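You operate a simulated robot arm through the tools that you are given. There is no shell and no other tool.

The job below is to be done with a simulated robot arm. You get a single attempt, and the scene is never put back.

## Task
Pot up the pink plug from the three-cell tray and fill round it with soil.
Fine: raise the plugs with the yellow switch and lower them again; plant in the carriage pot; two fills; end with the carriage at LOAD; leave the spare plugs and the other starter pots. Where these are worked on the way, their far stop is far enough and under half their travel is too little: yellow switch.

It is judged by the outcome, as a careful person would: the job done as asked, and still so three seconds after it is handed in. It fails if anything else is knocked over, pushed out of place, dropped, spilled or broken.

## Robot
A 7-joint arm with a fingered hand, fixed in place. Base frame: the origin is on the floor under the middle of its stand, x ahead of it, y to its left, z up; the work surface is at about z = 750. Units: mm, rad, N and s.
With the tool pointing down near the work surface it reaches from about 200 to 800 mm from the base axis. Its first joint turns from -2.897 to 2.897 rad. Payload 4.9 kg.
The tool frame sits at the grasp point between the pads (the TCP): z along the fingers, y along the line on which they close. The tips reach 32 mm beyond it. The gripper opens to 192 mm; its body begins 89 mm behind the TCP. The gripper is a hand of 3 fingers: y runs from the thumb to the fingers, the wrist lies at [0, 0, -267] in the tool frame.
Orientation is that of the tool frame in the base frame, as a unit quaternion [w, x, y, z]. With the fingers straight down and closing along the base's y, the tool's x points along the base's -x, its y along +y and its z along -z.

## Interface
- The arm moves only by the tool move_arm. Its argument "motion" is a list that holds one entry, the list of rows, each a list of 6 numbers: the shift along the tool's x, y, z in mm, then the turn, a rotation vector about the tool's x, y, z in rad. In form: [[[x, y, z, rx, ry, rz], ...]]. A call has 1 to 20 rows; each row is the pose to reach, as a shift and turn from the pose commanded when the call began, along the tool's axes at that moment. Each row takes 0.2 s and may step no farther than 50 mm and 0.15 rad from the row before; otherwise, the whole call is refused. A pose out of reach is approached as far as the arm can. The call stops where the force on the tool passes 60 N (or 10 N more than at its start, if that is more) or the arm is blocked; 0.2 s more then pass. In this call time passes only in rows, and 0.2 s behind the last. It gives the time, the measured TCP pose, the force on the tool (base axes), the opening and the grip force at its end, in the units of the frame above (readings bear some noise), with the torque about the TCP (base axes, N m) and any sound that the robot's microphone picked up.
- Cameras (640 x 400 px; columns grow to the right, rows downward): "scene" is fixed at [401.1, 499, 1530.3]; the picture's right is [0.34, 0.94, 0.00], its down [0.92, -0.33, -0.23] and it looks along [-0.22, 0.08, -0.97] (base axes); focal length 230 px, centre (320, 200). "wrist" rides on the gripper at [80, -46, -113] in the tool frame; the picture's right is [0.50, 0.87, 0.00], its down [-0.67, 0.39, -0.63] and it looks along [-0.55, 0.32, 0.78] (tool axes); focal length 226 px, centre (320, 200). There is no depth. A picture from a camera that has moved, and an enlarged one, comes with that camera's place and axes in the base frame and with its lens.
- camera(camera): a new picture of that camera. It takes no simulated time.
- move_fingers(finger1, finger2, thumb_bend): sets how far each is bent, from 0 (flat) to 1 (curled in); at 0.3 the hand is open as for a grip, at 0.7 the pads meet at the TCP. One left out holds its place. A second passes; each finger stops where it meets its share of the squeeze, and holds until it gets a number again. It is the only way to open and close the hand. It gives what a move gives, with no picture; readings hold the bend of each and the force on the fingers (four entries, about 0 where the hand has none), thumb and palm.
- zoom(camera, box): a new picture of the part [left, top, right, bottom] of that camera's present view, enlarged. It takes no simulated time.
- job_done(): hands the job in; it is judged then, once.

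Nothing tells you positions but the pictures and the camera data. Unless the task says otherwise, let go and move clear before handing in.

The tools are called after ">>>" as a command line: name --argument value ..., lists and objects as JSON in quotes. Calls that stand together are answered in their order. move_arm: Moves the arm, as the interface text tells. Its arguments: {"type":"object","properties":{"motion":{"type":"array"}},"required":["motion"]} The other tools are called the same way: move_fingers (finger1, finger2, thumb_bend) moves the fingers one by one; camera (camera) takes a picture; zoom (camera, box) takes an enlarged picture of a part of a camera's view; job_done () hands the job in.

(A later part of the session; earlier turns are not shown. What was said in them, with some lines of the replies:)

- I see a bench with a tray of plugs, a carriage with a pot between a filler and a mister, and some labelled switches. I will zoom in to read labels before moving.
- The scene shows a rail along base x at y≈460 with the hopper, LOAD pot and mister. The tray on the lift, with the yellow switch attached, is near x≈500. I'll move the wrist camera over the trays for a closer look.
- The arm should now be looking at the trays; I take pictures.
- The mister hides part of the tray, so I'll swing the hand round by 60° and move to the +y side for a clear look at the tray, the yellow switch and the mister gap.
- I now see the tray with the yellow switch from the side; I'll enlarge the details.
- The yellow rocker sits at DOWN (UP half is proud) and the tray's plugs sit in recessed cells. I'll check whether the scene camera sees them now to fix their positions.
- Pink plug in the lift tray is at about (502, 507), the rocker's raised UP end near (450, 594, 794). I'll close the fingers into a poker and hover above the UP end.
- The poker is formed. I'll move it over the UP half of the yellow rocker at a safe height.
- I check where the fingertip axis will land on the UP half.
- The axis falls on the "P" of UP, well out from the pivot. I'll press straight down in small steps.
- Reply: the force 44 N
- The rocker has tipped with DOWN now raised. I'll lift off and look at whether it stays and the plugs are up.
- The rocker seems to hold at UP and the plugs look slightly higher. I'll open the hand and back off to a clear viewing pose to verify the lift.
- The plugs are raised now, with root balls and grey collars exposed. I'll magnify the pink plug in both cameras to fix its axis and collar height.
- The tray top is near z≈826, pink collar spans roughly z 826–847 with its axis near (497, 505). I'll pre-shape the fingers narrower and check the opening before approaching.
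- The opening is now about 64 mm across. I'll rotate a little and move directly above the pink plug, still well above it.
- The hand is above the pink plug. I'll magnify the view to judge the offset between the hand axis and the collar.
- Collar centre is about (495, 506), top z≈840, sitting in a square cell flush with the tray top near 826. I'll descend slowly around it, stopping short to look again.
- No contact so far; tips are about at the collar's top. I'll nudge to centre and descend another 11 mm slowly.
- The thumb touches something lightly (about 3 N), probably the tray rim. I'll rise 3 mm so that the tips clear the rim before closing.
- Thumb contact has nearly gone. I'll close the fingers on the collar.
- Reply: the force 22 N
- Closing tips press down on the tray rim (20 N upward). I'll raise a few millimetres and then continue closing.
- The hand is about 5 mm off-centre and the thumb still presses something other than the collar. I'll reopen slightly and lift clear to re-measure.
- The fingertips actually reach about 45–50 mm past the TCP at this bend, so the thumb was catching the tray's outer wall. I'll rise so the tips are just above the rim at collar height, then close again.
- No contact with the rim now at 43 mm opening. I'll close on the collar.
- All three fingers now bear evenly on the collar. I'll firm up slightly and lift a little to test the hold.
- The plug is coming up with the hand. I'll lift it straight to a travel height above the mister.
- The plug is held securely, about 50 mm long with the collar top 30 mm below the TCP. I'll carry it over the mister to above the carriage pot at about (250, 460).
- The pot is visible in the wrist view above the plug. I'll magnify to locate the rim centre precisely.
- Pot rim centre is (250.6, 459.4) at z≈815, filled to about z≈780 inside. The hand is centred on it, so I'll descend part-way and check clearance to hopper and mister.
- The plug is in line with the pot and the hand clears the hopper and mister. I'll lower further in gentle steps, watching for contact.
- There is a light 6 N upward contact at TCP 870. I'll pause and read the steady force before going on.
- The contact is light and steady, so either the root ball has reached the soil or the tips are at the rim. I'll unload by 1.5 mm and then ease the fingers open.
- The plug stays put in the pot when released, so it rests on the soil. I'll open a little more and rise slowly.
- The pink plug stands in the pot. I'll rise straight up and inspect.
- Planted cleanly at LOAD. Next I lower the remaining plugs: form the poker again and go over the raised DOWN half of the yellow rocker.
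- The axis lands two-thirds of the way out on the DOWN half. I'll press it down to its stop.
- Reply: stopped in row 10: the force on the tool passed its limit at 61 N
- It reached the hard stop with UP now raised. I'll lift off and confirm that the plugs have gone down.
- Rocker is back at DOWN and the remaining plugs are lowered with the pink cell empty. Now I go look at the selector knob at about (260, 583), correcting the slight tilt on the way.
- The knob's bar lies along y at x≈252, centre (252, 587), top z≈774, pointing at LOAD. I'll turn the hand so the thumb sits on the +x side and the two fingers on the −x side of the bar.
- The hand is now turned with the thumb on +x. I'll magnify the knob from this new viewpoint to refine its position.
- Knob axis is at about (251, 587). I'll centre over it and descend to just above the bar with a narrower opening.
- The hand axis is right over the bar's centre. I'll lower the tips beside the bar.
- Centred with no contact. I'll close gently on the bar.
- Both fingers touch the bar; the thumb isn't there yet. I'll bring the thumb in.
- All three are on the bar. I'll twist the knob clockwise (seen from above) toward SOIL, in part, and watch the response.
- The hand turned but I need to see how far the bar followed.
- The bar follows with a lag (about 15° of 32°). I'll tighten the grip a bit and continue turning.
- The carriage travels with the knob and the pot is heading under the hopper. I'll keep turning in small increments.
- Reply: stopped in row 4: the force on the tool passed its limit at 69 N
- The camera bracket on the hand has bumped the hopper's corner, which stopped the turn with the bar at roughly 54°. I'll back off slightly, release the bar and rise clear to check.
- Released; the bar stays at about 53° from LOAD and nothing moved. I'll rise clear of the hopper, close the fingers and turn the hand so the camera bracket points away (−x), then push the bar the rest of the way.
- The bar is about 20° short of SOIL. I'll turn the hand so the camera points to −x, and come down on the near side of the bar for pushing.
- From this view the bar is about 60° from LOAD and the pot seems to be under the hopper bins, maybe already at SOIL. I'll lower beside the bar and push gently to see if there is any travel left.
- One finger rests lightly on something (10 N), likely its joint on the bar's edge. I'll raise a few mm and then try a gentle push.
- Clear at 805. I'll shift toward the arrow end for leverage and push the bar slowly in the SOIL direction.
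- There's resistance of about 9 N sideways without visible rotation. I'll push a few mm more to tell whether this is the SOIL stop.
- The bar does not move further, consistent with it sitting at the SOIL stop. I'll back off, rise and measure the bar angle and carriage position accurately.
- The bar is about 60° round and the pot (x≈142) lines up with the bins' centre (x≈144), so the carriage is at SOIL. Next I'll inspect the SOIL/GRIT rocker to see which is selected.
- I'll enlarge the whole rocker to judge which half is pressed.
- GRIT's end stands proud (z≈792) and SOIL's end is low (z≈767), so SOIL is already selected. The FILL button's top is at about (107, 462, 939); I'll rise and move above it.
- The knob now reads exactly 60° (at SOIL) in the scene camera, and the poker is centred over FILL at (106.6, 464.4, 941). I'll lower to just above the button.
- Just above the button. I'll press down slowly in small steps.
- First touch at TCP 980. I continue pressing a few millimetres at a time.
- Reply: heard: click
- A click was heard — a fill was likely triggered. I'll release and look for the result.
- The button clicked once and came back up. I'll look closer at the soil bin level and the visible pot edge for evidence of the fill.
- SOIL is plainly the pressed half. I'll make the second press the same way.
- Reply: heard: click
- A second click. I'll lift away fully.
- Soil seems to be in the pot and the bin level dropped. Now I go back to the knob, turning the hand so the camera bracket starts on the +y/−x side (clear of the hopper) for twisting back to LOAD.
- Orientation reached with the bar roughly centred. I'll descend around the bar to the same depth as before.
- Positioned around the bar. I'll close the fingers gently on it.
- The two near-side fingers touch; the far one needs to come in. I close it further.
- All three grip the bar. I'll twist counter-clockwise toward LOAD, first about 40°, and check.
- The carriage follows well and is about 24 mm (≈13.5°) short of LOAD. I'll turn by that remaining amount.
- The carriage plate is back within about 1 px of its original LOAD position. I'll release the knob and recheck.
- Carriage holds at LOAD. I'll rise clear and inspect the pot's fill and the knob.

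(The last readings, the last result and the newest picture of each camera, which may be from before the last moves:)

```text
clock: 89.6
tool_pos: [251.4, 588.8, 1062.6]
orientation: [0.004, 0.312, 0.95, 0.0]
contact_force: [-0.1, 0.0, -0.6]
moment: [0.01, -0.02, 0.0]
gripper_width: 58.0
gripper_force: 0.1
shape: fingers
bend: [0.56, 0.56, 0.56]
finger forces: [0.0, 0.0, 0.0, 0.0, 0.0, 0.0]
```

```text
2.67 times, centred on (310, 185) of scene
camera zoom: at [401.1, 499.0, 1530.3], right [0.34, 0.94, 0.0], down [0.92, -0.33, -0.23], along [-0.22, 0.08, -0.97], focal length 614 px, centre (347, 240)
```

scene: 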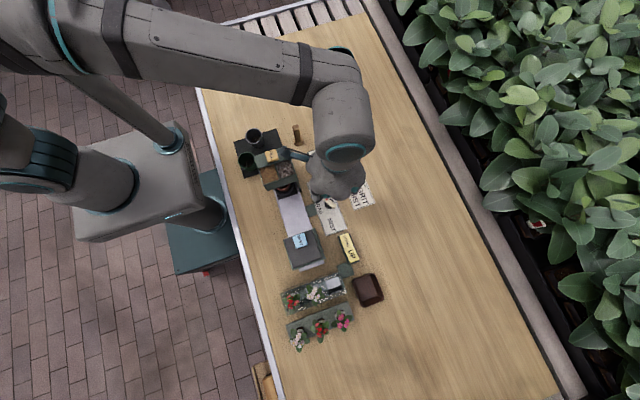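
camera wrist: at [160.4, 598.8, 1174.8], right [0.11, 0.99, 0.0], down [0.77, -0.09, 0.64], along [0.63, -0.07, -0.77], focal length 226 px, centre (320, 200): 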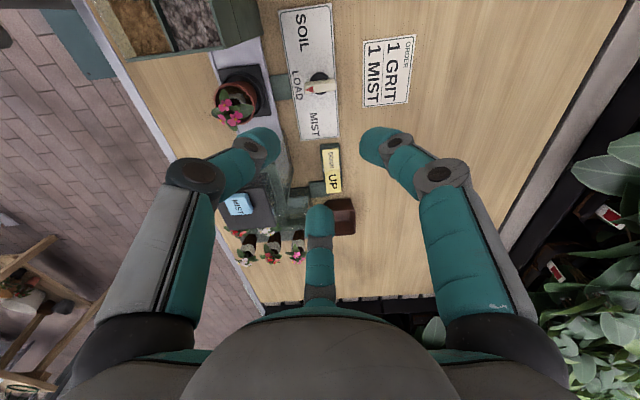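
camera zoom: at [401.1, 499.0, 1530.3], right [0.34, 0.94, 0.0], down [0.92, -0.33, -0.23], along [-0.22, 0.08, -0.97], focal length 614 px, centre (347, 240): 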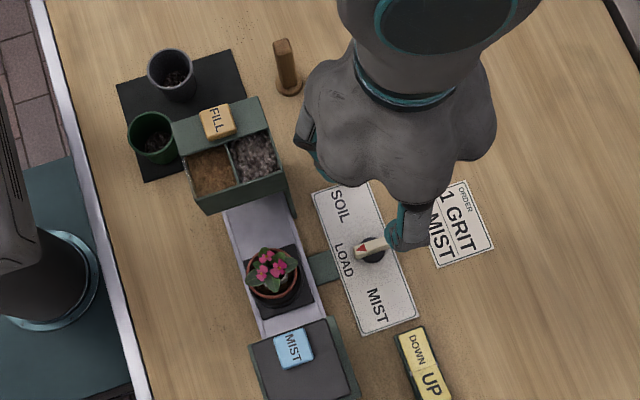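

I'll look closely at the pot's contents from the wrist camera.

>>> zoom --camera "wrist" --box '[205, 55, 275, 135]'

>>> zoom --camera "wrist" --box '[260, 30, 360, 130]'

>>> zoom --camera "scene" --box '[270, 260, 390, 360]'

```text
5.00 times, centred on (240, 95) of wrist
camera zoom: at [160.4, 598.8, 1174.8], right [0.11, 0.99, 0.0], down [0.77, -0.09, 0.64], along [0.63, -0.07, -0.77], focal length 1130 px, centre (720, 725)
```

zoom: 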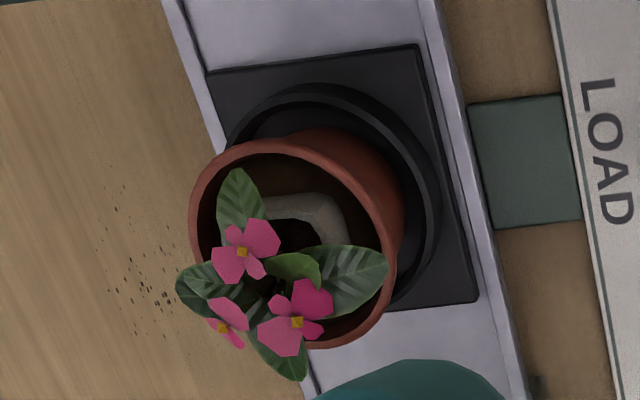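

```text
4.00 times, centred on (310, 80) of wrist
camera zoom: at [160.4, 598.8, 1174.8], right [0.11, 0.99, 0.0], down [0.77, -0.09, 0.64], along [0.63, -0.07, -0.77], focal length 904 px, centre (360, 680)
```

zoom: 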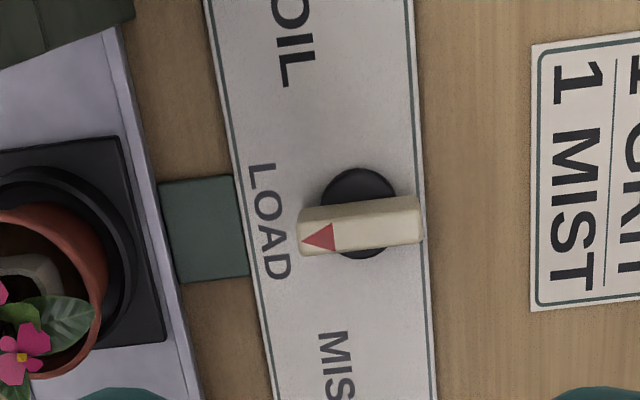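

```text
4.00 times, centred on (330, 310) of scene
camera zoom: at [401.1, 499.0, 1530.3], right [0.34, 0.94, 0.0], down [0.92, -0.33, -0.23], along [-0.22, 0.08, -0.97], focal length 921 px, centre (280, -240)
```

zoom: 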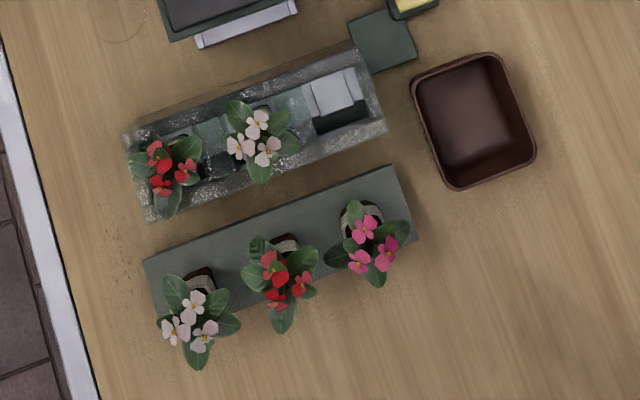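

I'll compare the knob and carriage directly against the earlier LOAD picture using the same zoom box.

>>> zoom --camera "scene" --box '[270, 185, 350, 245]'

```text
6.67 times, centred on (310, 215) of scene
camera zoom: at [401.1, 499.0, 1530.3], right [0.34, 0.94, 0.0], down [0.92, -0.33, -0.23], along [-0.22, 0.08, -0.97], focal length 1535 px, centre (387, 100)
```

zoom: 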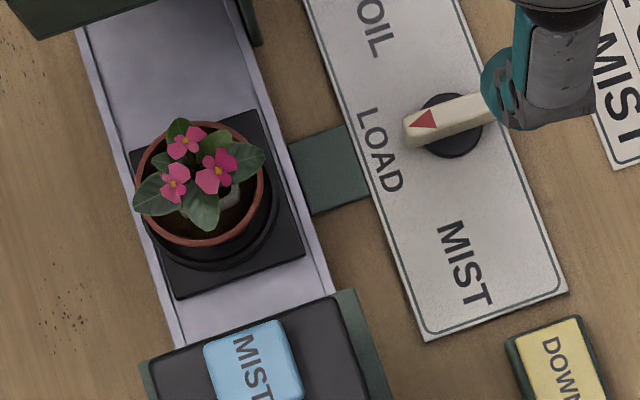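

Knob and carriage match the original LOAD picture within a pixel. I'll check the hopper and neighbouring pots against the first picture with the same crop, and take a full view.

>>> zoom --camera "scene" --box '[220, 120, 400, 240]'

>>> zoom --camera "scene" --box '[260, 220, 410, 360]'

```text
3.33 times, centred on (310, 180) of scene
camera zoom: at [401.1, 499.0, 1530.3], right [0.34, 0.94, 0.0], down [0.92, -0.33, -0.23], along [-0.22, 0.08, -0.97], focal length 768 px, centre (353, 267)
```

zoom: 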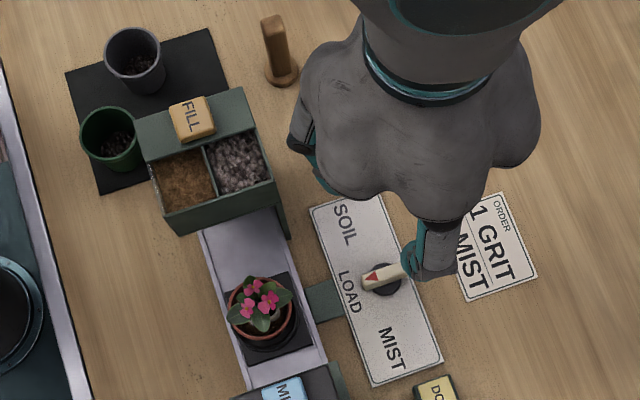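

```text
2.86 times, centred on (335, 290) of scene
camera zoom: at [401.1, 499.0, 1530.3], right [0.34, 0.94, 0.0], down [0.92, -0.33, -0.23], along [-0.22, 0.08, -0.97], focal length 658 px, centre (277, -57)
```

zoom: 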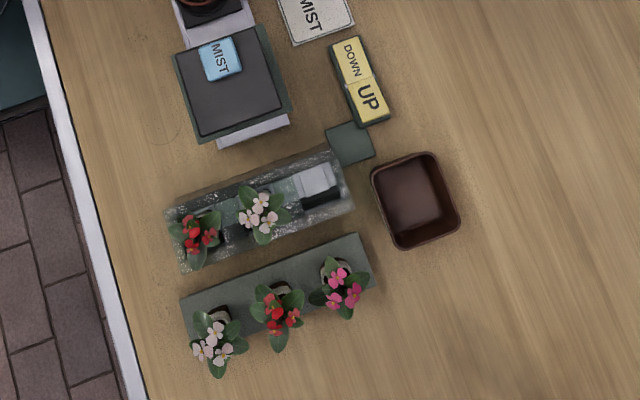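

Everything matches the starting layout: hopper unmoved, soil bin lower, grit untouched, remaining plugs down. I'll retreat upward and take one closer look at the pot on the way.

>>> move_arm --motion '[[[-5, -20, 0, 0, 0, 0], [-25, -40, 0, 0, 0, 0], [-45, -60, 0, 0, 0, 0], [-60, -75, 10, 0, 0, 0], [-60, -75, 10, 0, 0, 0]]]'

>>> camera --camera "wrist"

```text
clock: 90.8
tool_pos: [253.7, 491.6, 1053.7]
orientation: [0.004, 0.313, 0.95, 0.0]
contact_force: [-0.4, -0.1, -0.2]
moment: [-0.01, 0.0, -0.02]
gripper_width: 58.2
gripper_force: 0.1
shape: fingers
bend: [0.56, 0.56, 0.56]
finger forces: [0.1, 0.1, 0.1, 0.0, 0.0, 0.0]
```

```text
taken
camera wrist: at [161.8, 501.5, 1167.1], right [0.11, 0.99, 0.0], down [0.77, -0.09, 0.64], along [0.63, -0.07, -0.77], focal length 226 px, centre (320, 200)
```

wrist: 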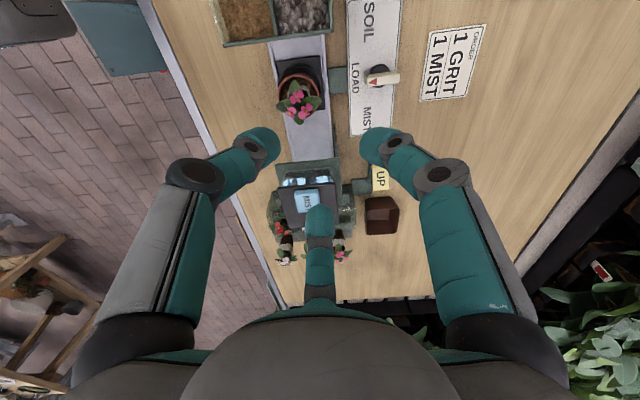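

The pot is in clear view; I'll magnify it.

>>> zoom --camera "wrist" --box '[265, 50, 335, 130]'

>>> zoom --camera "wrist" --box '[210, 0, 340, 60]'

```text
5.00 times, centred on (300, 90) of wrist
camera zoom: at [161.8, 501.5, 1167.1], right [0.11, 0.99, 0.0], down [0.77, -0.09, 0.64], along [0.63, -0.07, -0.77], focal length 1130 px, centre (420, 750)
```

zoom: 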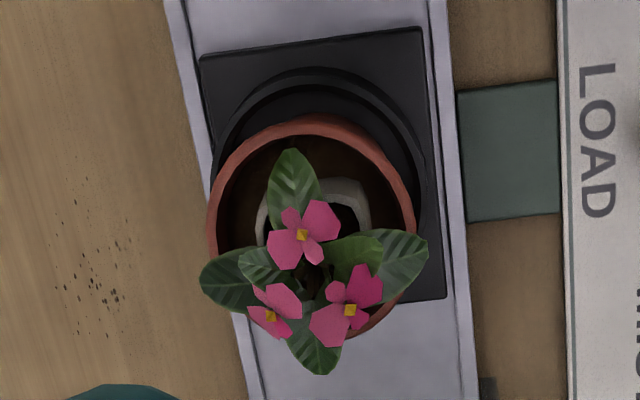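

```text
4.92 times, centred on (275, 30) of wrist
camera zoom: at [161.8, 501.5, 1167.1], right [0.11, 0.99, 0.0], down [0.77, -0.09, 0.64], along [0.63, -0.07, -0.77], focal length 1113 px, centre (542, 1037)
```

zoom: 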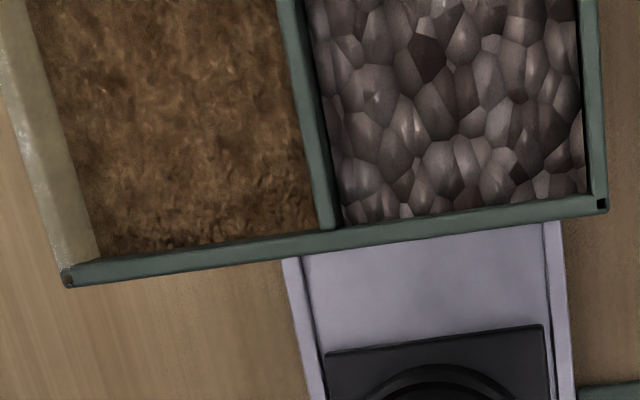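

The pink plug stands upright in the carriage pot with brown soil around it, and nothing was spilled. I'll raise the hand well clear before handing in.

>>> move_arm --motion '[[[0, 0, -30, 0, 0, 0], [0, 0, -60, 0, 0, 0], [0, 0, -90, 0, 0, 0], [0, 0, -110, 0, 0, 0], [0, 0, -110, 0, 0, 0]]]'

>>> camera --camera "scene"

```text
clock: 92.0
tool_pos: [252.7, 492.4, 1165.5]
orientation: [0.004, 0.312, 0.95, 0.0]
contact_force: [-1.1, -0.5, -0.4]
moment: [0.03, -0.03, 0.0]
gripper_width: 58.3
gripper_force: 0.1
shape: fingers
bend: [0.56, 0.56, 0.56]
finger forces: [0.0, 0.0, 0.0, 0.0, 0.1, 0.0]
```

```text
taken
```

scene: 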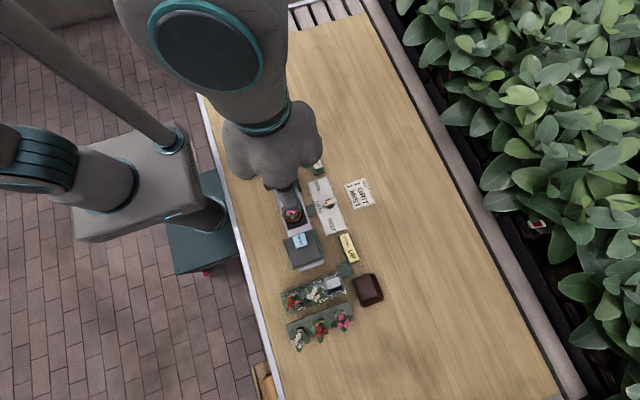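

The hand is empty and clear: the pink plug is potted with two soil fills, the carriage is at LOAD and the lift is down. I'm handing the job in.

>>> job_done

```text
The job is handed in.
```

The pink plug from the three-cell tray is potted in the carriage pot with soil round it, and I've handed the job in.

- **Lift:** I pressed the yellow switch fully to UP, took the plug out, then pressed it to its stop at DOWN. The red and white plugs are back down in their cells.
- **Soil:** the SOIL/GRIT switch was already on SOIL, so I left it. I pressed FILL twice and heard a click each time. Soil now shows round the plug, but I couldn't measure how much each fill added.
- **Carriage:** it is back at LOAD, within about a millimetre of where it started.
- **Order card:** the card on the bench reads "1 GRIT, 1 MIST". I followed your instructions instead and gave no grit or mist.
- **Contact along the way:**
  - While I was turning the knob, the hand's camera bracket bumped the hopper corner hard enough to stop the arm (69 N).
  - The thumb also pressed against the plug tray's outer wall while I was lining up the grip.
  - The camera views afterwards showed neither had moved.

I saw no spilled soil, and the spare plugs and starter pots look undisturbed.
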